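You operate a simulated robot arm through the tools that you are given. There is no shell and no other tool. Be economical: measure what you need, move in short steps, check, and stop when the job is done.

You run a simulated two-armed robot. Do the job below in one go: nothing can be reset, and whatever is moved stays where it is left.

JOB
Pick up the teal vase with one hand, pass it to the other hand and put it on the worktop by the dish rack. Put the 11 cm post from the top of the wheel bench on the beige small board there and the 7 cm post on the brown tile. Do these in any order. Set down upright: teal vase.

Only the result counts: the job must be done as asked and must still hold three seconds after the hand-in. Knocking over, shifting, dropping, spilling or breaking anything else fails it.

ROBOT AND FRAMES
Two 7-joint arms with two-finger parallel grippers on one trunk, on a base that drives. Base frame: it is fixed to the floor where the robot stands at the start and does not move with it; the origin is under the middle of the robot, x ahead of it, y to its left, z up. Lengths are in m, angles in rad, forces in N, time in s.
The left shoulder is at the start at [0.025, 0.182, 1.235], the right one opposite. With the tool pointing down near the work surface each hand reaches from about 0.1 to 0.64 m from the robot's upright axis, wherever it stands, measured 20 degrees to its own side. Places, roughly: brown tile [0.5, -1.5, 0.75]; post [0.5, -1.25, 0.75]; small board [0.25, -1.25, 0.75]; teal vase (7x7x12 cm) [0.5, -0.1, 1.2]; worktop by the dish rack [-3.8, 1.7, 0.9]. Payload 3.91 kg a hand.
The tool frame of a hand sits at the grasp point between the pads (the TCP): z along the fingers, y along the line on which they close. The tips reach 0.03 m beyond it. The gripper opens to 0.11 m. The fingers are 0.02 m wide and 0.01 m thick; the gripper's body (0.048 by 0.112 m) begins 0.055 m behind the TCP.
Orientation is that of the tool frame in the base frame, as a unit quaternion [x, y, z, w]. With the fingers straight down and closing along the base's y, the tool's x points along the base's -x, its y along +y and its z along -z.

CONTROLS
- The arms move only by the tool servo_tool. It takes "left_commands", "right_commands" or both (then of equal length, played together; a hand with none holds still); each is text: rows parted by semicolons, each of 7 numbers parted by spaces: the shift along the base's x, y, z in units of 200 mm (1.0 is 200 mm), then the turn, a rotation vector about the base's x, y, z in units of 90 degrees (1.0 is 90 degrees), then the finger opening in m, from 0 to 0.11. In form: tx ty tz ax ay az jaw; .... A call has 1 to 10 rows; each row is the pose to reach, as a shift and turn from the pose commanded when the call began. A call with a number of a shift or a turn outside -1 to 1 is refused whole. Rows are played at 5 a second. More than 0.05 m and 0.15 rad between two rows, or a gripper value outside its range, and nothing of the call is played. Where a pose cannot be reached the arm comes as near as it can. A force on the tool above 40 N (or 10 N above the force at the start of the call, whichever is more), or a blocked arm, ends the call early, and 0.2 s more pass. The fingers move at their own pace (about 0.072 m/s each) and stop on an object; they squeeze with about 35 N. The grip force told is the motor's: it shows also when the fingers shut on nothing. Time passes only in rows, and 0.2 s behind the last, so rows that repeat a pose let the fingers close. It gives the time, the measured TCP pose, the force on the tool (base axes), the opening and the grip force at its end, in the units of the frame above (readings bear some noise), with the torque about the TCP (base axes, N m) and any sound that the robot's microphone picked up.
- Cameras (640 x 400 px; columns grow to the right, rows downward): "scene" is now at [0.1443, -0.0119, 1.4964]; the picture's right is [0.01, -1.00, 0.00], its down [-0.08, -0.00, -1.00] and it looks along [1.00, 0.01, -0.08] (base axes); focal length 214 px, centre (320, 200). "left" rides on the left gripper at [0.072, -0.017, -0.103] in its tool frame; the picture's right is [0.23, 0.97, 0.00], its down [-0.76, 0.18, -0.62] and it looks along [-0.61, 0.14, 0.78] (tool axes); focal length 222 px, centre (320, 200). "right" rides on the right gripper at [0.072, 0.017, -0.103] in its tool frame; the picture's right is [-0.23, 0.97, 0.00], its down [-0.76, -0.18, -0.62] and it looks along [-0.61, -0.14, 0.78] (tool axes); focal length 222 px, centre (320, 200). There is no depth. A picture from a camera that has moved, and an enlarged one, comes with that camera's place and axes in the base frame and with its lens. The place of the scene camera against the robot may be out by one fixed shift of up to 0.025 m in any direction.
- camera(camera): a new picture of that camera. The clock stands still meanwhile.
- slide_trunk(by): slides the trunk up (or, below 0, down) by that many m; the arms and the scene camera ride with it, the base frame stays. It gives what a move gives, with no picture.
- roll_base(legs): drives the robot by 1 to 6 legs, each [ahead, left, turn to the left] in m, m and rad, along the robot's own axes; the way and the turn of a leg run together, so that a leg with both is an arc; at most 1.5 m and 3.142 rad a leg. The arms and the cameras ride along, it lands a little off, and it stops where it bumps. It gives what a move gives.
- pan_tilt(pan, tilt): turns the head with the scene camera to pan (to the left, within 1.396 rad either way) and tilt (down, from -0.506 to 1.204), counted from straight ahead of the robot. It gives what a move gives.
- zoom(camera, box): a new picture of the part [left, top, right, bottom] of that camera's present view, enlarged. The clock stands still meanwhile.
- job_done(): hands the job in; it is judged then, once.

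Work in short steps. Places have to be worked out from the pictures, the camera data and where the tool is seen: move nearer, look again, correct. Check each grasp and each placing, and mend what went wrong. You have 165 turns and 122 pictures in all, those below and enlarged ones among them. Open the grippers and draw the arms clear of the work before you hand the job in, unless the task says otherwise; then end with one line.

The tools are called after "Call:" as name(argument=value, ...) on one line, values as JSON. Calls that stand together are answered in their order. servo_tool: Moves the arms, as the interface text tells. Its arguments: {"type":"object","properties":{"left_commands":{"type":"string"},"right_commands":{"type":"string"}},"required":[]} The other tools are called the same way: slide_trunk (by) slides the trunk up or down; roll_base (legs) drives the base; pan_tilt (pan, tilt) turns the head that bears the scene camera; camera (camera) takes a picture; zoom (camera, box) takes an enlarged picture of a part of a camera's view; job_done () hands the job in.

At the start:

```text
time_s: 0.0
left_tool_pos: [0.2811, 0.1022, 1.4761]
left_tcp_rot: [0.0, 1.0, -0.001, 0.0]
left_contact_force: [-0.6, 0.4, 0.1]
left_ft_torque: [0.0, -0.01, 0.02]
left_finger_gap: 0.1101
left_grasp_force: 0.0
right_tool_pos: [0.3285, -0.1614, 1.4365]
right_tcp_rot: [0.0, 1.0, 0.0, 0.001]
right_contact_force: [-0.4, 0.4, 0.3]
right_ft_torque: [-0.01, 0.02, -0.01]
right_finger_gap: 0.1102
right_grasp_force: 0.2
trunk travel left (down, up): [-0.488, 0.026]
robot x, y, heading: [0.0019, 0.0011, 0.001]
head pan, tilt: [0.014, 0.077]
```

scene: 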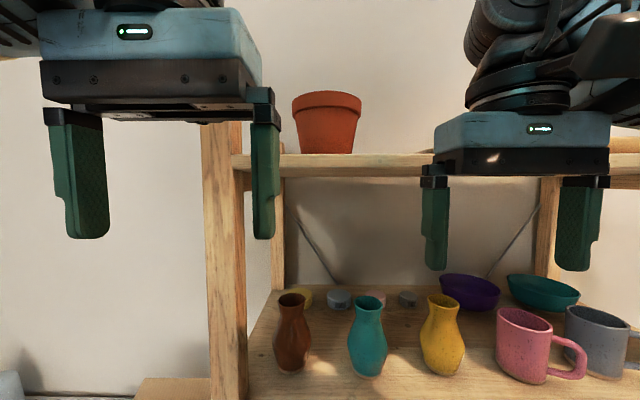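
right: 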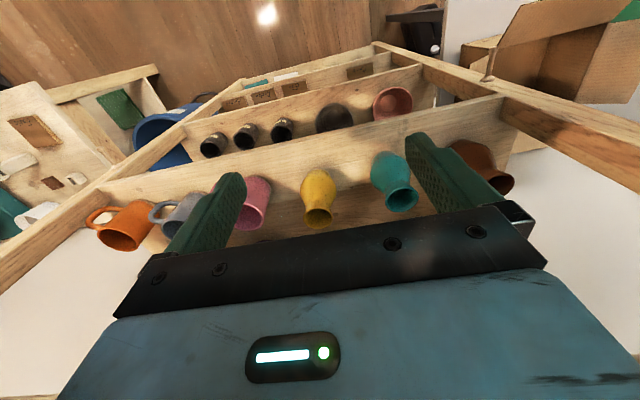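
left: 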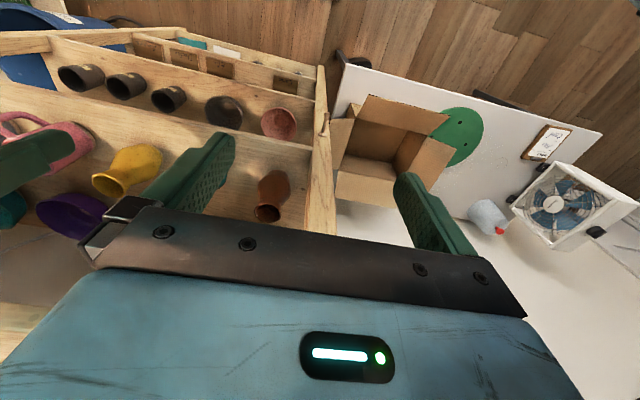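

The vase stands on an open shelf ahead. I look down at the shelf and to the right, toward the bench, to get the layout.

Call:
pan_tilt(pan=0.0, tilt=0.6)

Call:
camera(camera="scene")

Call:
pan_tilt(pan=-1.3, tilt=0.5)

Call:
camera(camera="scene")

Call:
pan_tilt(pan=1.3, tilt=0.4)

Call:
camera(camera="scene")

```text
time_s: 0.9
left_tool_pos: [0.2838, 0.1025, 1.4736]
left_tcp_rot: [-0.002, 1.0, -0.001, -0.001]
left_contact_force: [37.6, 15.2, -23.8]
left_ft_torque: [-1.45, 1.83, -1.05]
left_finger_gap: 0.1103
left_grasp_force: 0.1
right_tool_pos: [0.3284, -0.162, 1.4342]
right_tcp_rot: [0.0, 1.0, 0.0, 0.0]
right_contact_force: [-1.1, -0.3, 0.3]
right_ft_torque: [0.0, -0.01, 0.0]
right_finger_gap: 0.1098
right_grasp_force: 0.1
trunk travel left (down, up): [-0.488, 0.026]
robot x, y, heading: [0.0007, -0.0024, -0.002]
head pan, tilt: [0.0, 0.6]
```

```text
118 pictures are left
camera scene: at [0.1451, -0.0114, 1.4684], right [0.02, -1.0, 0.0], down [-0.37, -0.01, -0.93], along [0.93, 0.02, -0.37], focal length 214 px, centre (320, 200)
```

scene: 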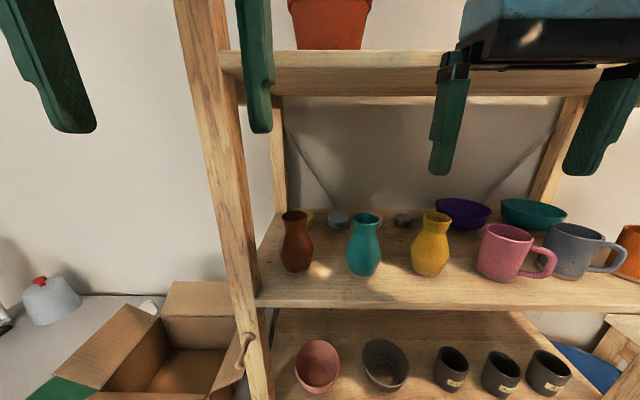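

```text
time_s: 2.4
left_tool_pos: [0.2854, 0.1026, 1.4743]
left_tcp_rot: [-0.007, 1.0, 0.001, -0.003]
left_contact_force: [58.8, -21.6, -1.4]
left_ft_torque: [2.42, 6.58, 3.04]
left_finger_gap: 0.1104
left_grasp_force: 0.0
right_tool_pos: [0.3287, -0.1606, 1.4363]
right_tcp_rot: [0.0, 1.0, 0.0, 0.001]
right_contact_force: [-0.5, -0.2, -0.1]
right_ft_torque: [0.01, 0.03, -0.01]
right_finger_gap: 0.1099
right_grasp_force: 0.1
trunk travel left (down, up): [-0.488, 0.026]
robot x, y, heading: [-0.0004, -0.0017, -0.001]
head pan, tilt: [-1.3, 0.499]
```

```text
117 pictures are left
camera scene: at [0.1456, -0.0128, 1.4681], right [0.0, -1.0, 0.0], down [-0.37, 0.0, -0.93], along [0.93, 0.0, -0.37], focal length 214 px, centre (320, 200)
```

scene: 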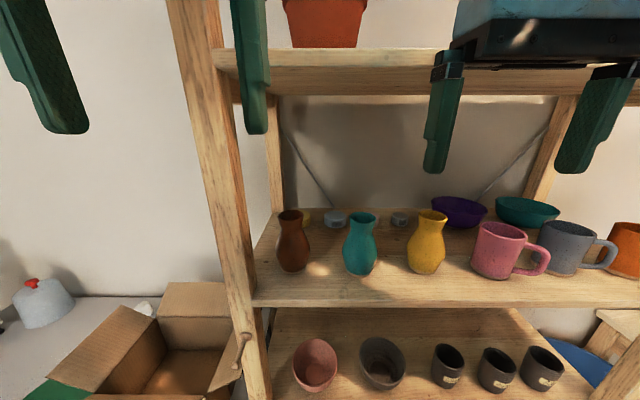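

```text
time_s: 4.8
left_tool_pos: [0.2821, 0.1038, 1.4758]
left_tcp_rot: [0.003, 1.0, -0.005, -0.001]
left_contact_force: [6.5, 59.1, 6.9]
left_ft_torque: [-7.1, 1.3, -5.13]
left_finger_gap: 0.1101
left_grasp_force: 0.1
right_tool_pos: [0.3276, -0.161, 1.4357]
right_tcp_rot: [0.0, 1.0, 0.001, 0.0]
right_contact_force: [0.0, 0.4, 0.8]
right_ft_torque: [0.0, -0.02, -0.02]
right_finger_gap: 0.1102
right_grasp_force: 0.0
trunk travel left (down, up): [-0.488, 0.026]
robot x, y, heading: [-0.0017, 0.0019, 0.005]
head pan, tilt: [1.3, 0.4]
```

```text
116 pictures are left
camera scene: at [0.0948, 0.0703, 1.4761], right [0.89, -0.45, 0.0], down [-0.13, -0.26, -0.96], along [0.43, 0.85, -0.29], focal length 214 px, centre (320, 200)
```

scene: 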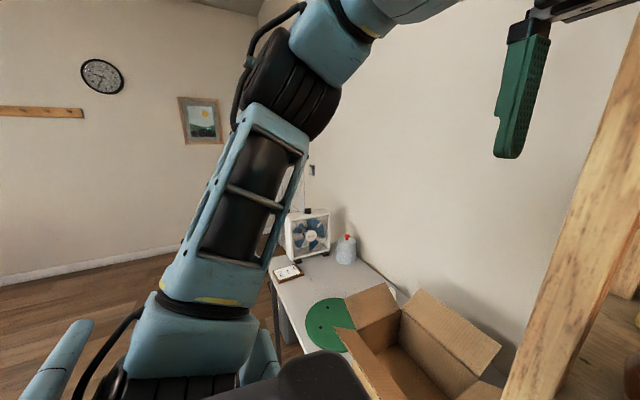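

The head seems to be pushing against the left arm (forces near 59 N). I turn it back to level and check.

Call:
pan_tilt(pan=0.0, tilt=0.1)

Call:
camera(camera="scene")

```text
time_s: 6.2
left_tool_pos: [0.2812, 0.1011, 1.4763]
left_tcp_rot: [0.0, 1.0, 0.0, 0.0]
left_contact_force: [0.4, -0.3, 0.3]
left_ft_torque: [0.04, -0.01, 0.0]
left_finger_gap: 0.1098
left_grasp_force: 0.1
right_tool_pos: [0.3276, -0.1605, 1.4365]
right_tcp_rot: [0.0, 1.0, 0.0, 0.001]
right_contact_force: [-0.2, -0.6, 0.7]
right_ft_torque: [0.02, 0.01, -0.02]
right_finger_gap: 0.1099
right_grasp_force: 0.1
trunk travel left (down, up): [-0.488, 0.026]
robot x, y, heading: [0.0024, -0.0003, 0.002]
head pan, tilt: [0.0, 0.099]
```

```text
115 pictures are left
camera scene: at [0.1448, -0.013, 1.4943], right [0.0, -1.0, 0.0], down [-0.1, 0.0, -0.99], along [0.99, 0.0, -0.1], focal length 214 px, centre (320, 200)
```

scene: 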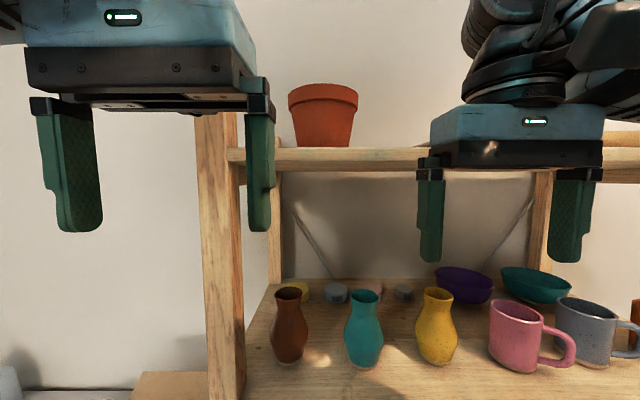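

The left arm crowds the head. I move the left hand out to the left and lower, then look toward the bench.

Call:
servo_tool(left_commands="0 0.2 0 0 0 0 0.11; 0 0.4 -0.1 0 0 0 0.11; 0 0.6 -0.25 0 0 0 0.11; 0 0.75 -0.4 0 0 0 0.11; 0 0.8 -0.6 0 0 0 0.11; 0 0.8 -0.8 0 0 0 0.11; 0 0.8 -0.8 0 0 0 0.11")

Call:
pan_tilt(pan=-0.9, tilt=0.4)

Call:
camera(camera="scene")

```text
time_s: 7.8
left_tool_pos: [0.2817, 0.2637, 1.3157]
left_tcp_rot: [-0.001, 1.0, 0.0, 0.001]
left_contact_force: [-0.7, -0.2, -0.4]
left_ft_torque: [0.01, 0.03, -0.01]
left_finger_gap: 0.11
left_grasp_force: 0.1
right_tool_pos: [0.3277, -0.1605, 1.4359]
right_tcp_rot: [0.0, 1.0, 0.0, -0.001]
right_contact_force: [0.2, -0.9, 0.4]
right_ft_torque: [0.0, -0.01, -0.01]
right_finger_gap: 0.11
right_grasp_force: 0.1
trunk travel left (down, up): [-0.488, 0.026]
robot x, y, heading: [0.0004, 0.0009, 0.003]
head pan, tilt: [0.0, 0.099]
```

```text
time_s: 9.0
left_tool_pos: [0.2838, 0.2639, 1.3153]
left_tcp_rot: [0.0, 1.0, -0.002, 0.0]
left_contact_force: [0.3, 0.2, -0.3]
left_ft_torque: [0.03, -0.02, -0.02]
left_finger_gap: 0.11
left_grasp_force: 0.0
right_tool_pos: [0.3271, -0.1607, 1.4354]
right_tcp_rot: [0.0, 1.0, 0.0, 0.001]
right_contact_force: [0.1, -0.4, -0.2]
right_ft_torque: [0.0, -0.02, 0.0]
right_finger_gap: 0.1098
right_grasp_force: 0.2
trunk travel left (down, up): [-0.488, 0.026]
robot x, y, heading: [0.0038, -0.0012, -0.001]
head pan, tilt: [-0.901, 0.4]
```

```text
114 pictures are left
camera scene: at [0.1103, -0.0856, 1.4664], right [-0.78, -0.62, 0.0], down [-0.24, 0.3, -0.92], along [0.57, -0.72, -0.39], focal length 214 px, centre (320, 200)
```

scene: 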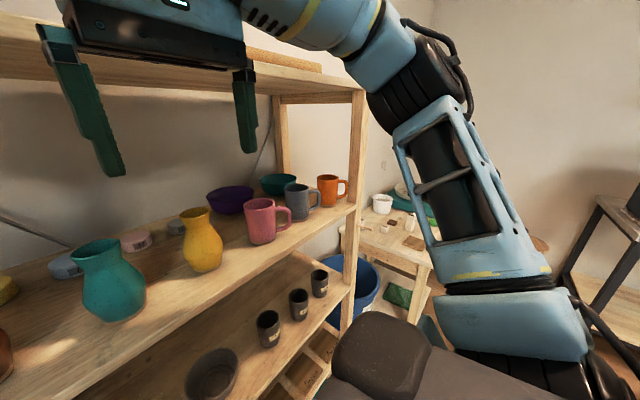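

Call:
pan_tilt(pan=-1.38, tilt=0.4)

Call:
camera(camera="scene")

Call:
pan_tilt(pan=1.38, tilt=0.4)

Call:
camera(camera="scene")

```text
time_s: 9.9
left_tool_pos: [0.2837, 0.263, 1.3151]
left_tcp_rot: [-0.001, 1.0, -0.002, 0.0]
left_contact_force: [-0.2, -0.3, -0.2]
left_ft_torque: [-0.01, 0.02, 0.01]
left_finger_gap: 0.1101
left_grasp_force: 0.0
right_tool_pos: [0.3293, -0.1609, 1.4351]
right_tcp_rot: [-0.001, 1.0, 0.0, -0.001]
right_contact_force: [-0.6, 0.0, -0.4]
right_ft_torque: [-0.05, 0.02, 0.0]
right_finger_gap: 0.11
right_grasp_force: 0.0
trunk travel left (down, up): [-0.488, 0.026]
robot x, y, heading: [0.0017, -0.0003, -0.0]
head pan, tilt: [-1.381, 0.4]
```

```text
113 pictures are left
camera scene: at [0.0703, -0.104, 1.4664], right [-0.98, -0.19, 0.0], down [-0.07, 0.38, -0.92], along [0.17, -0.9, -0.39], focal length 214 px, centre (320, 200)
```

scene: 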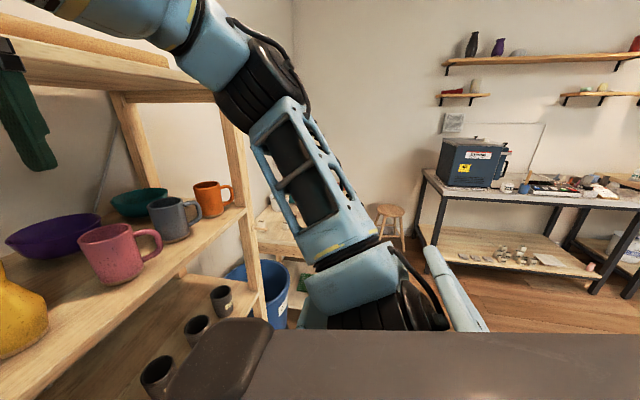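

```text
time_s: 12.4
left_tool_pos: [0.2832, 0.2631, 1.3146]
left_tcp_rot: [0.001, 1.0, -0.001, 0.0]
left_contact_force: [-0.6, 0.2, -0.1]
left_ft_torque: [0.0, 0.02, -0.02]
left_finger_gap: 0.1098
left_grasp_force: 0.0
right_tool_pos: [0.3285, -0.1604, 1.4359]
right_tcp_rot: [0.0, 1.0, 0.0, 0.0]
right_contact_force: [-1.0, -0.6, 0.0]
right_ft_torque: [0.0, 0.02, 0.03]
right_finger_gap: 0.1099
right_grasp_force: 0.0
trunk travel left (down, up): [-0.488, 0.026]
robot x, y, heading: [-0.0033, 0.0007, -0.001]
head pan, tilt: [1.381, 0.4]
```

```text
112 pictures are left
camera scene: at [0.0703, 0.0779, 1.4664], right [0.98, -0.19, 0.0], down [-0.07, -0.38, -0.92], along [0.17, 0.9, -0.39], focal length 214 px, centre (320, 200)
```

scene: 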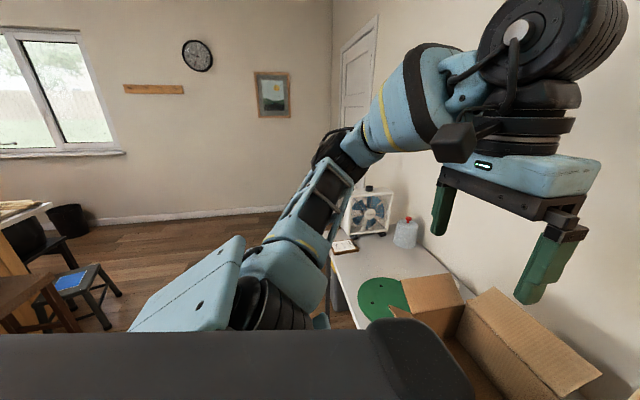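

The layout is clear: shelf ahead, bench off to the right past the blue bin, table to the left. I start with the vase: tip the right hand to point forward and 30° down, staying in front of the shelf.

Call:
servo_tool(right_commands="-0.05 0 -0.1 0 -0.08 0 0.11; -0.08 0 -0.2 0 -0.16 0 0.11; -0.08 0.05 -0.3 0 -0.25 0 0.11; -0.05 0.1 -0.4 0 -0.33 0 0.11; 0 0.15 -0.5 0 -0.42 0 0.11; 0.05 0.2 -0.6 0 -0.5 0 0.11; 0.1 0.25 -0.7 0 -0.58 0 0.11; 0.1 0.25 -0.75 0 -0.667 0 0.11; 0.1 0.25 -0.75 0 -0.667 0 0.11")

Call:
pan_tilt(pan=0, tilt=0.5)

Call:
camera(camera="scene")

Call:
camera(camera="right")

```text
time_s: 14.4
left_tool_pos: [0.282, 0.2632, 1.3144]
left_tcp_rot: [0.0, 1.0, -0.002, 0.0]
left_contact_force: [0.0, 0.1, -0.7]
left_ft_torque: [0.02, 0.0, -0.01]
left_finger_gap: 0.1101
left_grasp_force: 0.0
right_tool_pos: [0.3495, -0.1098, 1.2859]
right_tcp_rot: [0.0, 0.866, 0.0, 0.501]
right_contact_force: [-0.4, -0.6, 0.0]
right_ft_torque: [0.0, 0.02, 0.02]
right_finger_gap: 0.1099
right_grasp_force: 0.0
trunk travel left (down, up): [-0.488, 0.026]
robot x, y, heading: [0.0016, 0.0024, -0.0]
head pan, tilt: [1.381, 0.4]
```

```text
time_s: 15.9
left_tool_pos: [0.2823, 0.2635, 1.3153]
left_tcp_rot: [0.0, 1.0, -0.002, 0.0]
left_contact_force: [-1.3, -0.2, 0.5]
left_ft_torque: [0.02, -0.03, 0.0]
left_finger_gap: 0.1099
left_grasp_force: 0.0
right_tool_pos: [0.3498, -0.1098, 1.2854]
right_tcp_rot: [0.0, 0.866, 0.0, 0.5]
right_contact_force: [0.4, -0.4, 0.0]
right_ft_torque: [0.01, 0.01, -0.03]
right_finger_gap: 0.1099
right_grasp_force: 0.0
trunk travel left (down, up): [-0.488, 0.026]
robot x, y, heading: [-0.0, 0.0011, 0.002]
head pan, tilt: [0.0, 0.499]
```

```text
111 pictures are left
camera scene: at [0.1436, -0.013, 1.4573], right [0.0, -1.0, 0.0], down [-0.48, 0.0, -0.88], along [0.88, 0.0, -0.48], focal length 214 px, centre (320, 200)
```

scene: 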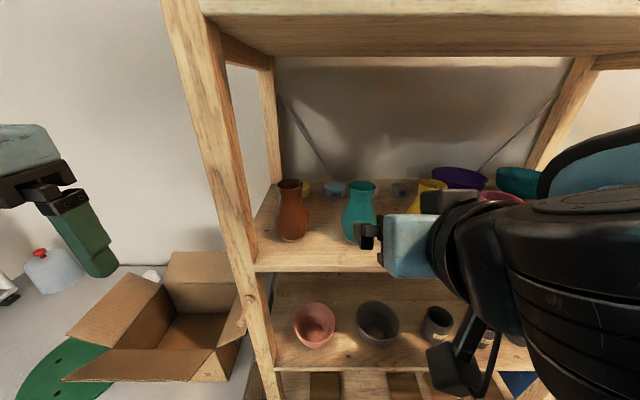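

```text
110 pictures are left
camera right: at [0.2239, -0.0927, 1.275], right [0.11, 0.97, 0.2], down [-0.16, -0.18, 0.97], along [0.98, -0.14, 0.14], focal length 222 px, centre (320, 200)
```

right: 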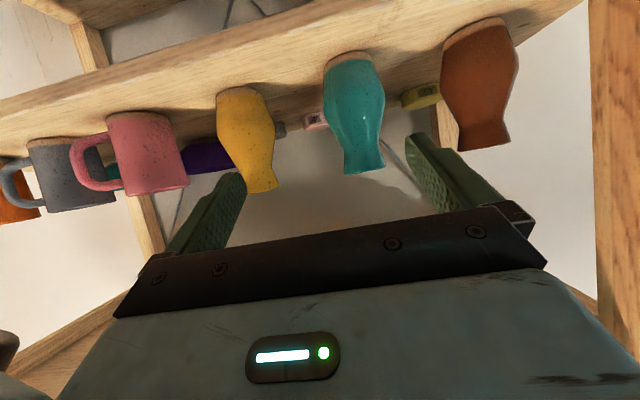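

From the wrist camera I place the vase at about x 0.49, y −0.07, base z ≈1.165. I move to a pre-grasp 10 cm back along the approach line and look again.

Call:
servo_tool(right_commands="0.05 0.07 0 0 0 0 0.11; 0.15 0.14 -0.05 0 0 0 0.11; 0.22 0.19 -0.1 0 0 0 0.11; 0.25 0.19 -0.12 0 0 0 0.11; 0.25 0.19 -0.12 0 0 0 0.11")

Call:
camera(camera="right")

Call:
camera(camera="scene")

```text
time_s: 17.1
left_tool_pos: [0.2829, 0.2638, 1.3157]
left_tcp_rot: [0.0, 1.0, -0.002, -0.001]
left_contact_force: [-0.8, 0.0, 0.3]
left_ft_torque: [-0.01, -0.01, -0.01]
left_finger_gap: 0.11
left_grasp_force: 0.1
right_tool_pos: [0.3992, -0.0714, 1.2614]
right_tcp_rot: [0.0, 0.866, 0.0, 0.5]
right_contact_force: [-0.3, 0.5, 0.2]
right_ft_torque: [0.01, 0.01, 0.05]
right_finger_gap: 0.11
right_grasp_force: 0.2
trunk travel left (down, up): [-0.488, 0.026]
robot x, y, heading: [0.0025, -0.0026, 0.001]
head pan, tilt: [0.0, 0.499]
```

```text
109 pictures are left
camera right: at [0.2741, -0.0543, 1.2521], right [0.11, 0.97, 0.2], down [-0.16, -0.18, 0.97], along [0.98, -0.14, 0.13], focal length 222 px, centre (320, 200)
```

right: 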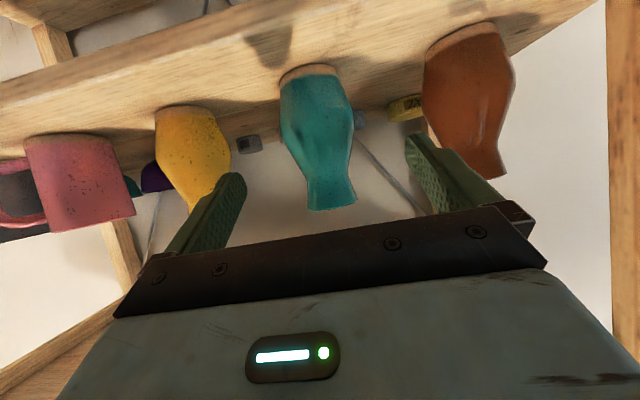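

```text
108 pictures are left
camera scene: at [0.1436, -0.0131, 1.4573], right [0.0, -1.0, 0.0], down [-0.48, 0.0, -0.88], along [0.88, 0.0, -0.48], focal length 214 px, centre (320, 200)
```

scene: 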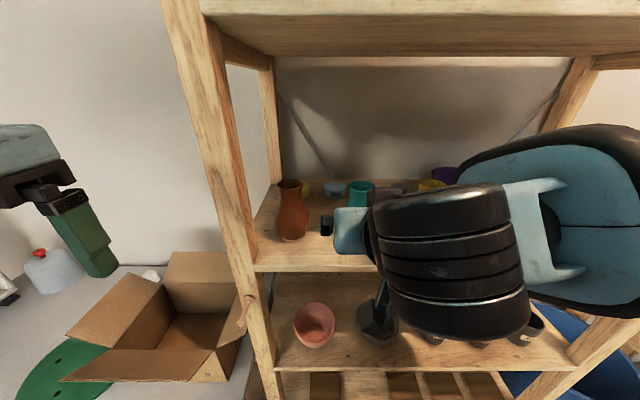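

Triangulation puts the vase axis at about (0.487, −0.073), shelf top z ≈1.17. I advance with open fingers to the lower body without closing yet.

Call:
servo_tool(right_commands="0.11 0 -0.06 0 0 0 0.11; 0.22 0 -0.12 0 0 0 0.11; 0.33 -0.005 -0.18 0 0 0 0.11; 0.44 -0.005 -0.24 0 0 0 0.11; 0.44 -0.005 -0.245 0 0 0 0.11")

Call:
camera(camera="right")

```text
time_s: 18.3
left_tool_pos: [0.2826, 0.2633, 1.3154]
left_tcp_rot: [0.0, 1.0, -0.001, 0.0]
left_contact_force: [-0.7, -0.2, 1.4]
left_ft_torque: [0.02, 0.02, -0.03]
left_finger_gap: 0.11
left_grasp_force: 0.0
right_tool_pos: [0.4855, -0.073, 1.2136]
right_tcp_rot: [0.001, 0.865, -0.001, 0.501]
right_contact_force: [-0.7, -0.5, 0.0]
right_ft_torque: [0.01, -0.06, -0.02]
right_finger_gap: 0.11
right_grasp_force: 0.0
trunk travel left (down, up): [-0.488, 0.026]
robot x, y, heading: [-0.0029, -0.0003, 0.001]
head pan, tilt: [0.0, 0.499]
```

```text
107 pictures are left
camera right: at [0.3618, -0.0559, 1.2025], right [0.11, 0.97, 0.2], down [-0.16, -0.18, 0.97], along [0.98, -0.14, 0.14], focal length 222 px, centre (320, 200)
```

right: 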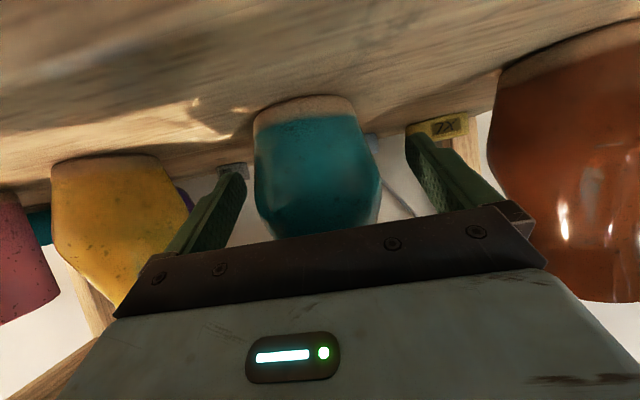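

The vase sits between the pads, well centred. I close the right gripper.

Call:
servo_tool(right_commands="0 0 0 0 0 0 0.08; 0 0 0 0 0 0 0.06; 0 0 0 0 0 0 0.05; 0 0 0 0 0 0 0.05; 0 0 0 0 0 0 0.05")

```text
time_s: 19.5
left_tool_pos: [0.2821, 0.2623, 1.3152]
left_tcp_rot: [0.001, 1.0, -0.002, 0.0]
left_contact_force: [0.4, 0.2, -0.5]
left_ft_torque: [-0.06, 0.02, 0.0]
left_finger_gap: 0.1101
left_grasp_force: 0.0
right_tool_pos: [0.487, -0.0738, 1.2131]
right_tcp_rot: [0.001, 0.866, -0.001, 0.5]
right_contact_force: [0.1, -0.1, 0.7]
right_ft_torque: [-0.02, -0.05, 0.01]
right_finger_gap: 0.0661
right_grasp_force: 34.9
trunk travel left (down, up): [-0.488, 0.026]
robot x, y, heading: [-0.0014, -0.002, -0.004]
head pan, tilt: [0.0, 0.499]
```

Grip holds at 0.066 m, 35 N. I lift 4 cm and draw the vase out toward me.

Call:
servo_tool(right_commands="0 0 0.1 0 0 0 0.05; 0 0 0.2 0 0 0 0.05; -0.15 0 0.25 0 0 0 0.05; -0.35 0 0.25 0 0 0 0.05; -0.55 0 0.25 0 0 0 0.05; -0.7 0 0.25 0 0 0 0.05; -0.7 0 0.25 0 0 0 0.05")

Call:
camera(camera="scene")

```text
time_s: 21.1
left_tool_pos: [0.2842, 0.2621, 1.3149]
left_tcp_rot: [0.001, 1.0, -0.001, 0.0]
left_contact_force: [0.0, -0.4, 0.4]
left_ft_torque: [0.0, -0.02, -0.01]
left_finger_gap: 0.1098
left_grasp_force: 0.1
right_tool_pos: [0.3458, -0.0749, 1.2623]
right_tcp_rot: [0.0, 0.866, 0.0, 0.5]
right_contact_force: [0.1, 0.5, -1.8]
right_ft_torque: [-0.01, 0.0, 0.04]
right_finger_gap: 0.0663
right_grasp_force: 34.7
trunk travel left (down, up): [-0.488, 0.026]
robot x, y, heading: [-0.0019, 0.0002, -0.004]
head pan, tilt: [0.0, 0.499]
```

```text
106 pictures are left
camera scene: at [0.1442, -0.0134, 1.4572], right [0.0, -1.0, 0.0], down [-0.48, 0.0, -0.88], along [0.88, 0.0, -0.48], focal length 214 px, centre (320, 200)
```

scene: 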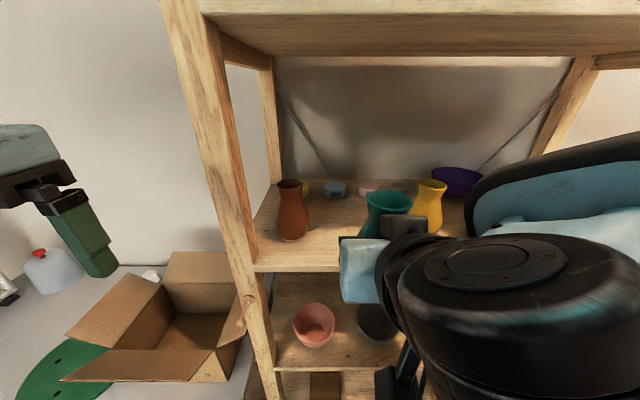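

The vase is out of the shelf. I back off 0.4 m for room to hand over.

Call:
roll_base(legs=[[-0.4, 0, 0]])

Call:
camera(camera="scene")

```text
time_s: 23.6
left_tool_pos: [-0.113, 0.2619, 1.3145]
left_tcp_rot: [0.002, 1.0, -0.002, 0.0]
left_contact_force: [0.6, -0.2, -0.7]
left_ft_torque: [0.05, 0.0, -0.02]
left_finger_gap: 0.1099
left_grasp_force: 0.0
right_tool_pos: [-0.0509, -0.0743, 1.2612]
right_tcp_rot: [0.002, 0.866, -0.001, 0.499]
right_contact_force: [0.2, -0.5, -2.3]
right_ft_torque: [0.02, 0.01, 0.0]
right_finger_gap: 0.0659
right_grasp_force: 34.9
trunk travel left (down, up): [-0.488, 0.026]
robot x, y, heading: [-0.3982, 0.0008, -0.006]
head pan, tilt: [0.0, 0.499]
```

```text
105 pictures are left
camera scene: at [-0.2523, -0.0128, 1.4572], right [0.0, -1.0, 0.0], down [-0.48, 0.0, -0.88], along [0.88, 0.0, -0.48], focal length 214 px, centre (320, 200)
```

scene: 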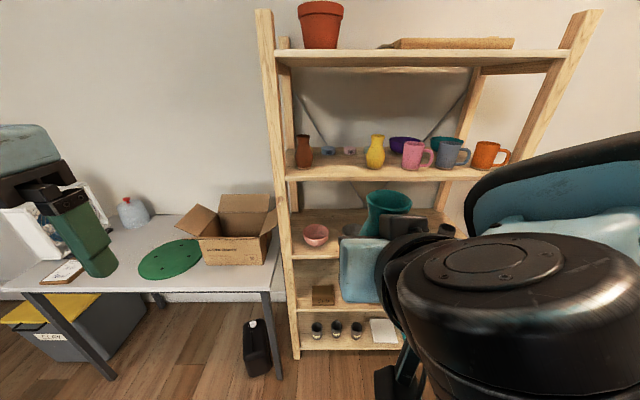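

Clear ground. I bring the right hand with the vase down to the middle, about 0.42 m ahead of the robot.

Call:
servo_tool(right_commands="0.1 0.08 -0.12 0 0 0 0.05; 0.2 0.18 -0.25 0 0 0 0.05; 0.3 0.28 -0.4 0 0 0 0.05; 0.35 0.375 -0.55 0 0 0 0.05; 0.35 0.375 -0.65 0 0 0 0.05; 0.35 0.375 -0.65 0 0 0 0.05")

Call:
pan_tilt(pan=0.0, tilt=0.7)

Call:
camera(camera="scene")

Call:
camera(camera="right")

Call:
camera(camera="left")

```text
time_s: 25.0
left_tool_pos: [-0.1115, 0.2631, 1.3138]
left_tcp_rot: [0.002, 1.0, -0.003, 0.0]
left_contact_force: [-0.2, -0.7, 0.0]
left_ft_torque: [-0.02, -0.01, 0.0]
left_finger_gap: 0.1101
left_grasp_force: 0.0
right_tool_pos: [0.0189, -0.0003, 1.1326]
right_tcp_rot: [0.002, 0.866, -0.002, 0.5]
right_contact_force: [0.3, -0.6, -1.6]
right_ft_torque: [-0.02, -0.02, 0.01]
right_finger_gap: 0.0658
right_grasp_force: 34.3
trunk travel left (down, up): [-0.488, 0.026]
robot x, y, heading: [-0.3948, 0.0023, -0.008]
head pan, tilt: [0.0, 0.499]
```

```text
time_s: 25.7
left_tool_pos: [-0.1126, 0.2618, 1.3134]
left_tcp_rot: [0.002, 1.0, -0.001, 0.0]
left_contact_force: [0.0, 0.1, 0.7]
left_ft_torque: [0.01, -0.02, -0.01]
left_finger_gap: 0.11
left_grasp_force: 0.0
right_tool_pos: [0.0179, 0.0003, 1.1342]
right_tcp_rot: [0.003, 0.866, -0.002, 0.5]
right_contact_force: [-0.4, 0.4, -1.4]
right_ft_torque: [0.0, -0.01, 0.0]
right_finger_gap: 0.066
right_grasp_force: 35.4
trunk travel left (down, up): [-0.488, 0.026]
robot x, y, heading: [-0.3959, 0.0027, -0.005]
head pan, tilt: [0.0, 0.7]
```

```text
104 pictures are left
camera scene: at [-0.2587, -0.0128, 1.4396], right [0.0, -1.0, 0.0], down [-0.64, 0.0, -0.77], along [0.77, 0.0, -0.64], focal length 214 px, centre (320, 200)
```

scene: 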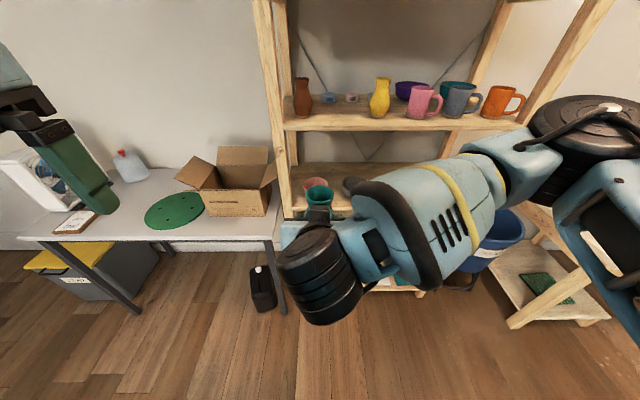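

```text
103 pictures are left
camera right: at [-0.1066, 0.0177, 1.1232], right [0.12, 0.97, 0.2], down [-0.16, -0.18, 0.97], along [0.98, -0.15, 0.13], focal length 222 px, centre (320, 200)
```

right: 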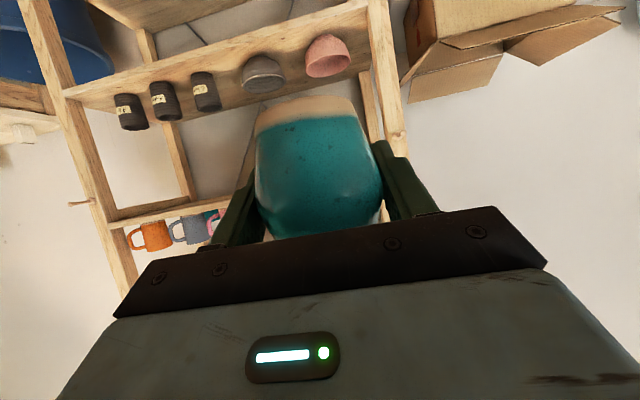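

```text
102 pictures are left
camera left: at [-0.183, 0.2463, 1.4172], right [-0.22, 0.97, 0.0], down [0.76, 0.18, 0.62], along [0.61, 0.14, -0.78], focal length 222 px, centre (320, 200)
```

left: 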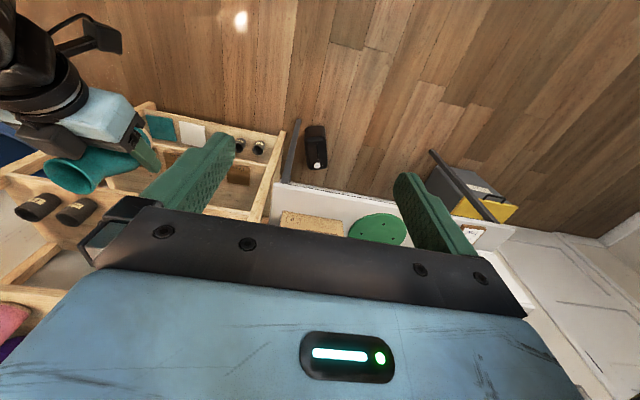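

The vase hangs upright in the right hand, rim at about z 1.21. I bring the left hand over it, well above.

Call:
servo_tool(left_commands="0.15 -0.1 0 0 0 0 0.09; 0.3 -0.25 0 0 0 0 0.09; 0.45 -0.42 0 0 0 0 0.09; 0.58 -0.6 0 0 0 0 0.09; 0.65 -0.8 0 0 0 0 0.09; 0.65 -1.0 0 0 0 0 0.09; 0.65 -1.0 0 0 0 0 0.09")

Call:
camera(camera="left")

Call:
camera(camera="scene")

```text
time_s: 27.3
left_tool_pos: [0.0216, 0.0622, 1.3174]
left_tcp_rot: [0.002, 1.0, -0.002, 0.0]
left_contact_force: [-0.3, -0.3, 0.8]
left_ft_torque: [-0.04, -0.01, 0.03]
left_finger_gap: 0.0898
left_grasp_force: 0.0
right_tool_pos: [0.018, -0.0002, 1.1327]
right_tcp_rot: [0.003, 0.866, -0.002, 0.5]
right_contact_force: [-0.5, -0.4, -2.2]
right_ft_torque: [-0.03, 0.0, -0.03]
right_finger_gap: 0.0659
right_grasp_force: 35.1
trunk travel left (down, up): [-0.488, 0.026]
robot x, y, heading: [-0.3961, 0.0044, -0.004]
head pan, tilt: [0.0, 0.7]
```

```text
101 pictures are left
camera left: at [-0.0495, 0.0466, 1.4195], right [-0.22, 0.97, 0.0], down [0.76, 0.18, 0.62], along [0.61, 0.14, -0.78], focal length 222 px, centre (320, 200)
```

left: 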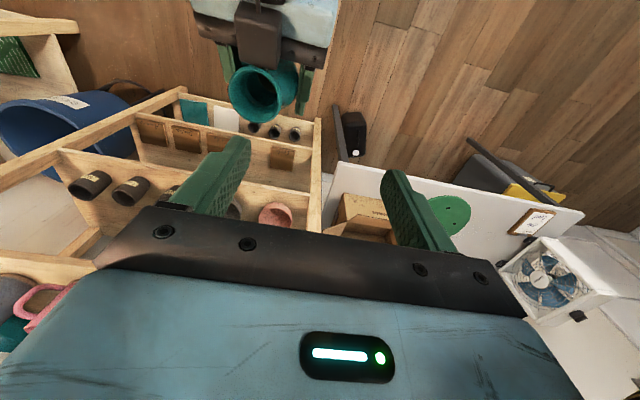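

```text
100 pictures are left
camera scene: at [-0.2588, -0.0117, 1.4396], right [0.0, -1.0, 0.0], down [-0.64, 0.0, -0.76], along [0.76, 0.0, -0.64], focal length 214 px, centre (320, 200)
```

scene: 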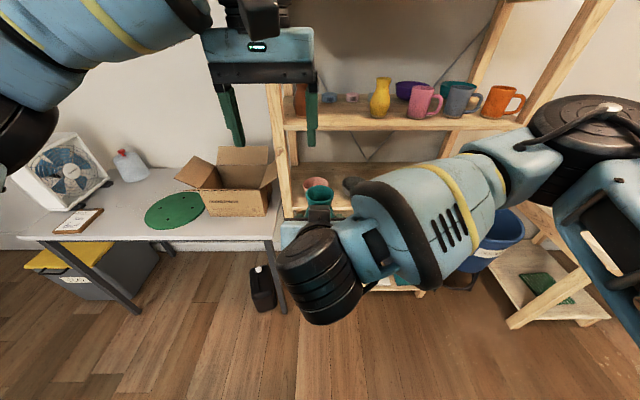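

A black block is visible on top of the right hand near the rim. I zoom to judge its place before descending.

Call:
zoom(camera="left", box=[160, 0, 360, 125])

Call:
zoom(camera="scene", box=[200, 120, 440, 270])

```text
3.20 times, centred on (260, 62) of left
camera zoom: at [-0.0495, 0.0466, 1.4195], right [-0.22, 0.97, 0.0], down [0.76, 0.18, 0.62], along [0.61, 0.14, -0.78], focal length 711 px, centre (512, 640)
```

zoom: 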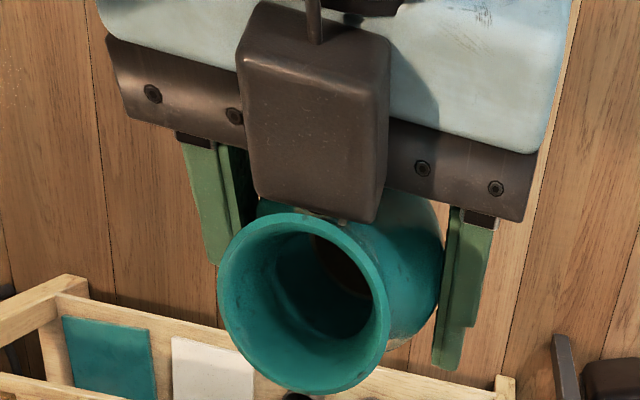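

```text
2.67 times, centred on (320, 195) of scene
camera zoom: at [-0.2588, -0.0117, 1.4396], right [0.0, -1.0, 0.0], down [-0.64, 0.0, -0.76], along [0.76, 0.0, -0.64], focal length 572 px, centre (320, 213)
```

zoom: 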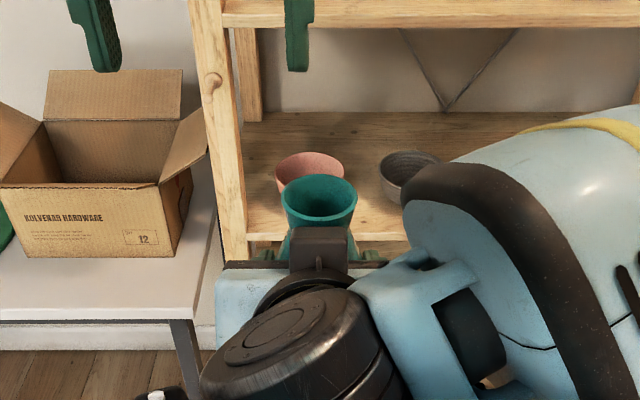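

The block's front is about 2 cm behind the vase axis, so the left fingers clear it. I centre the left hand over the neck at z ≈1.265 and look.

Call:
servo_tool(left_commands="0 -0.15 0 0 0 0 0.08; -0.02 -0.31 0 0 0 0 0.08; -0.02 -0.31 -0.12 0 0 0 0.08; -0.02 -0.31 -0.26 0 0 0 0.08; -0.02 -0.31 -0.26 0 0 0 0.08")

Call:
zoom(camera="left", box=[160, 0, 480, 200])

Call:
zoom(camera="scene", box=[200, 120, 440, 270])

```text
time_s: 28.5
left_tool_pos: [0.014, 0.0027, 1.2646]
left_tcp_rot: [0.001, 1.0, -0.002, 0.001]
left_contact_force: [-0.5, -0.1, -0.4]
left_ft_torque: [-0.03, -0.03, 0.01]
left_finger_gap: 0.0804
left_grasp_force: 0.1
right_tool_pos: [0.0181, -0.0008, 1.1343]
right_tcp_rot: [0.003, 0.866, -0.002, 0.5]
right_contact_force: [0.0, -0.9, -1.8]
right_ft_torque: [-0.05, -0.01, 0.01]
right_finger_gap: 0.0658
right_grasp_force: 34.8
trunk travel left (down, up): [-0.488, 0.026]
robot x, y, heading: [-0.3992, 0.0, -0.0]
head pan, tilt: [0.0, 0.7]
```

```text
2.00 times, centred on (320, 100) of left
camera zoom: at [-0.056, -0.0148, 1.3668], right [-0.22, 0.97, 0.0], down [0.76, 0.18, 0.62], along [0.61, 0.14, -0.78], focal length 444 px, centre (320, 400)
```

zoom: 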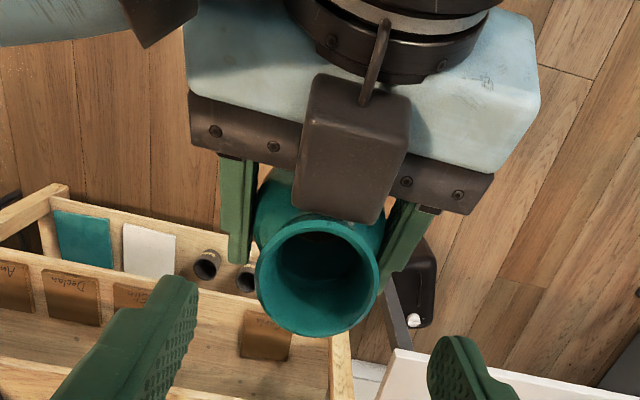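

```text
2.67 times, centred on (320, 195) of scene
camera zoom: at [-0.2591, -0.0129, 1.4396], right [0.0, -1.0, 0.0], down [-0.64, 0.0, -0.77], along [0.77, 0.0, -0.64], focal length 572 px, centre (320, 213)
```

zoom: 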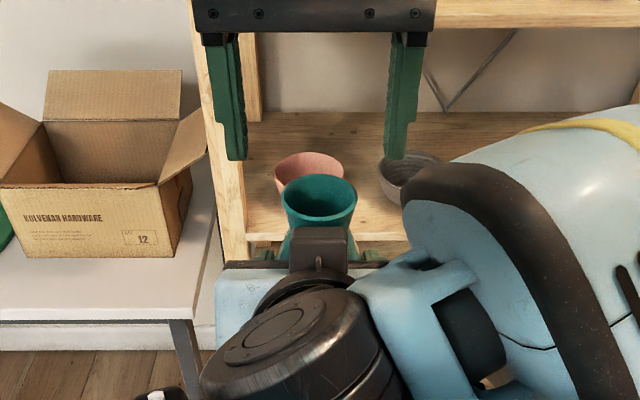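

Geometry checks: the left fingers straddle the neck with over 1 cm clearance to the block. I descend 7 cm.

Call:
servo_tool(left_commands="0 -0.012 -0.12 0 0 0 0.075; 0 -0.012 -0.24 0 0 0 0.075; 0 -0.012 -0.35 0 0 0 0.075; 0 -0.012 -0.35 0 0 0 0.075")

Call:
zoom(camera="left", box=[160, 0, 480, 200])

Call:
zoom(camera="scene", box=[200, 120, 440, 270])

```text
time_s: 29.5
left_tool_pos: [0.0152, -0.0021, 1.1921]
left_tcp_rot: [0.002, 1.0, -0.001, 0.0]
left_contact_force: [0.4, -0.2, 0.1]
left_ft_torque: [0.0, 0.05, -0.01]
left_finger_gap: 0.075
left_grasp_force: 0.2
right_tool_pos: [0.0191, 0.0004, 1.1333]
right_tcp_rot: [0.003, 0.866, -0.001, 0.499]
right_contact_force: [0.2, -0.2, -2.4]
right_ft_torque: [0.03, 0.0, -0.03]
right_finger_gap: 0.0658
right_grasp_force: 34.9
trunk travel left (down, up): [-0.488, 0.026]
robot x, y, heading: [-0.3988, -0.0013, -0.005]
head pan, tilt: [0.0, 0.7]
```

```text
2.00 times, centred on (320, 100) of left
camera zoom: at [-0.0557, -0.0173, 1.295], right [-0.22, 0.97, 0.0], down [0.76, 0.18, 0.62], along [0.61, 0.14, -0.78], focal length 444 px, centre (320, 400)
```

zoom: 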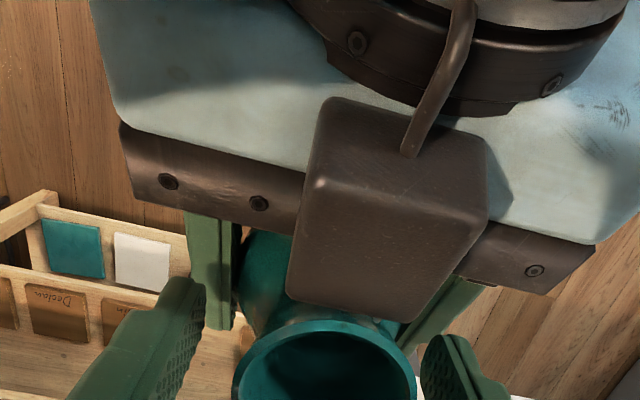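

```text
2.67 times, centred on (320, 195) of scene
camera zoom: at [-0.2589, -0.0128, 1.4396], right [0.0, -1.0, 0.0], down [-0.64, 0.0, -0.76], along [0.76, 0.0, -0.64], focal length 572 px, centre (320, 213)
```

zoom: 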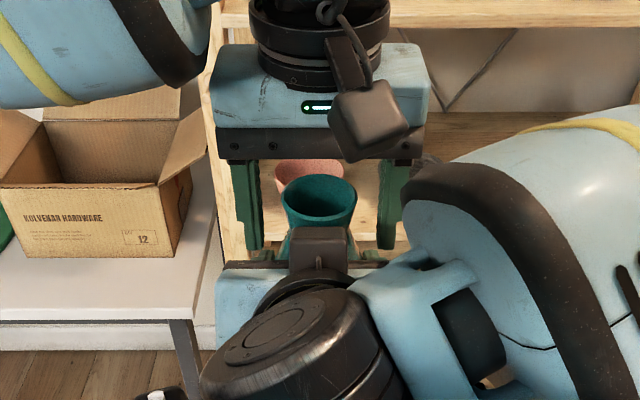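

Fingers straddle the neck with no contact. I close the left gripper.

Call:
servo_tool(left_commands="0 0 0 0 0 0 0.055; 0 0 0 0 0 0 0.04; 0 0 0 0 0 0 0.025; 0 0 0 0 0 0 0.02; 0 0 0 0 0 0 0.02")

Call:
zoom(camera="scene", box=[200, 120, 440, 270])

```text
time_s: 30.7
left_tool_pos: [0.0165, -0.0007, 1.1926]
left_tcp_rot: [0.002, 1.0, -0.001, 0.0]
left_contact_force: [1.6, 9.1, 0.0]
left_ft_torque: [0.31, 0.02, -0.21]
left_finger_gap: 0.0487
left_grasp_force: 35.1
right_tool_pos: [0.0176, -0.0008, 1.1337]
right_tcp_rot: [0.003, 0.866, -0.002, 0.5]
right_contact_force: [-0.7, -8.0, -0.9]
right_ft_torque: [0.25, -0.07, 0.23]
right_finger_gap: 0.0659
right_grasp_force: 35.2
trunk travel left (down, up): [-0.488, 0.026]
robot x, y, heading: [-0.3947, -0.0018, -0.009]
head pan, tilt: [0.0, 0.7]
```

```text
2.67 times, centred on (320, 195) of scene
camera zoom: at [-0.2587, -0.0128, 1.4395], right [0.0, -1.0, 0.0], down [-0.64, 0.0, -0.76], along [0.76, 0.0, -0.64], focal length 572 px, centre (320, 213)
```

zoom: 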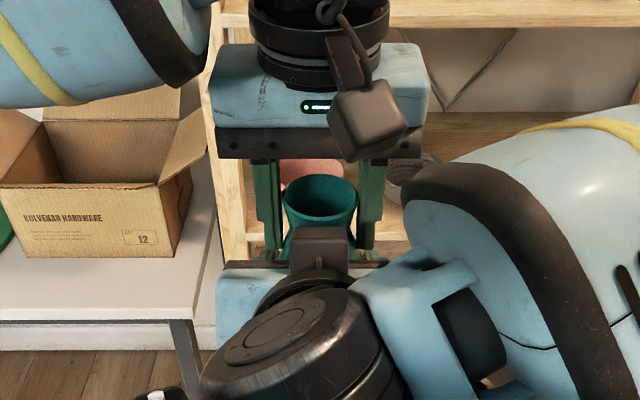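

Both hands hold it (left gap 0.049, 35 N). Now I open the right hand and draw it straight back and a bit down.

Call:
servo_tool(right_commands="0 0 0 0 0 0 0.075; 0 0 0 0 0 0 0.095; 0 0 0 0 0 0 0.11; 0 0 0 0 0 0 0.11")

Call:
zoom(camera="right", box=[160, 50, 480, 250])

```text
time_s: 31.7
left_tool_pos: [0.0176, -0.0014, 1.1916]
left_tcp_rot: [0.002, 1.0, -0.001, 0.0]
left_contact_force: [-0.5, -0.4, -0.2]
left_ft_torque: [0.0, -0.02, -0.01]
left_finger_gap: 0.0459
left_grasp_force: 34.8
right_tool_pos: [0.0186, 0.0006, 1.133]
right_tcp_rot: [0.002, 0.866, -0.001, 0.5]
right_contact_force: [0.8, 0.4, 0.7]
right_ft_torque: [-0.04, 0.0, 0.01]
right_finger_gap: 0.11
right_grasp_force: 0.1
trunk travel left (down, up): [-0.488, 0.026]
robot x, y, heading: [-0.3915, 0.0036, -0.002]
head pan, tilt: [0.0, 0.7]
```

```text
2.00 times, centred on (320, 150) of right
camera zoom: at [-0.1065, 0.0178, 1.1232], right [0.12, 0.97, 0.2], down [-0.16, -0.18, 0.97], along [0.98, -0.15, 0.13], focal length 444 px, centre (320, 300)
```

zoom: 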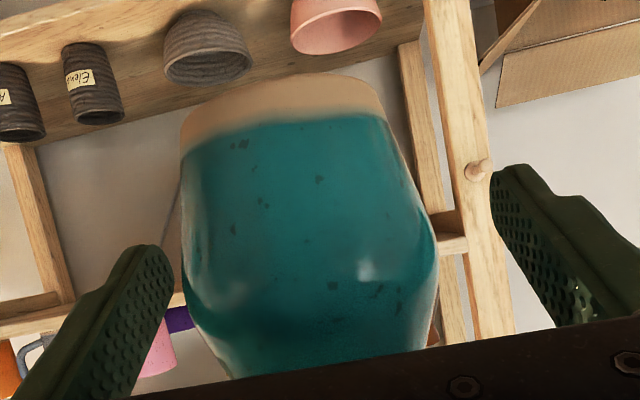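

The right hand is free. I retract it back and slightly down.

Call:
servo_tool(right_commands="-0.2 0 -0.03 0 0 0 0.11; -0.4 0 -0.1 0 0 0 0.11; -0.55 -0.05 -0.2 0 0 0 0.11; -0.6 -0.25 -0.3 0 0 0 0.11; -0.6 -0.45 -0.35 0 0 0 0.11; -0.6 -0.65 -0.35 0 0 0 0.11; -0.6 -0.65 -0.35 0 0 0 0.11")

Call:
camera(camera="scene")

Call:
camera(camera="left")

Call:
camera(camera="right")

```text
time_s: 33.3
left_tool_pos: [0.0146, -0.0012, 1.1928]
left_tcp_rot: [0.002, 1.0, -0.002, 0.001]
left_contact_force: [-0.1, -0.5, 0.6]
left_ft_torque: [0.0, -0.02, 0.01]
left_finger_gap: 0.046
left_grasp_force: 34.4
right_tool_pos: [-0.0618, -0.0702, 1.0339]
right_tcp_rot: [0.001, 0.866, -0.002, 0.5]
right_contact_force: [-0.3, -0.1, 0.0]
right_ft_torque: [0.01, 0.01, 0.03]
right_finger_gap: 0.11
right_grasp_force: 0.0
right hand out of reach, approached as far as the arm can: row 4, 5, 6, 7
trunk travel left (down, up): [-0.488, 0.026]
robot x, y, heading: [-0.3954, -0.0016, -0.005]
head pan, tilt: [0.0, 0.7]
```

```text
91 pictures are left
camera scene: at [-0.2589, -0.0122, 1.4396], right [0.0, -1.0, 0.0], down [-0.64, 0.0, -0.77], along [0.76, 0.0, -0.64], focal length 214 px, centre (320, 200)
```

scene: 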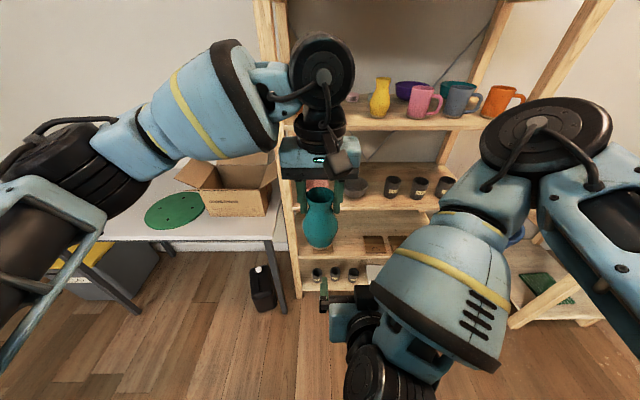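

```text
90 pictures are left
camera left: at [-0.0558, -0.0168, 1.2952], right [-0.22, 0.97, 0.0], down [0.76, 0.18, 0.62], along [0.61, 0.14, -0.78], focal length 222 px, centre (320, 200)
```

left: 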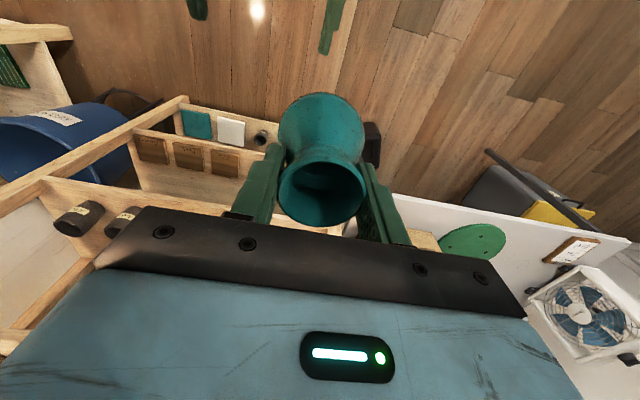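

```text
89 pictures are left
camera right: at [-0.1861, -0.0522, 1.0232], right [0.12, 0.97, 0.2], down [-0.16, -0.18, 0.97], along [0.98, -0.15, 0.14], focal length 222 px, centre (320, 200)
```

right: 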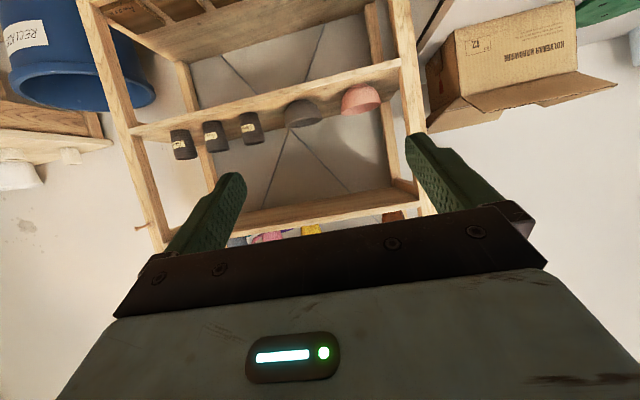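

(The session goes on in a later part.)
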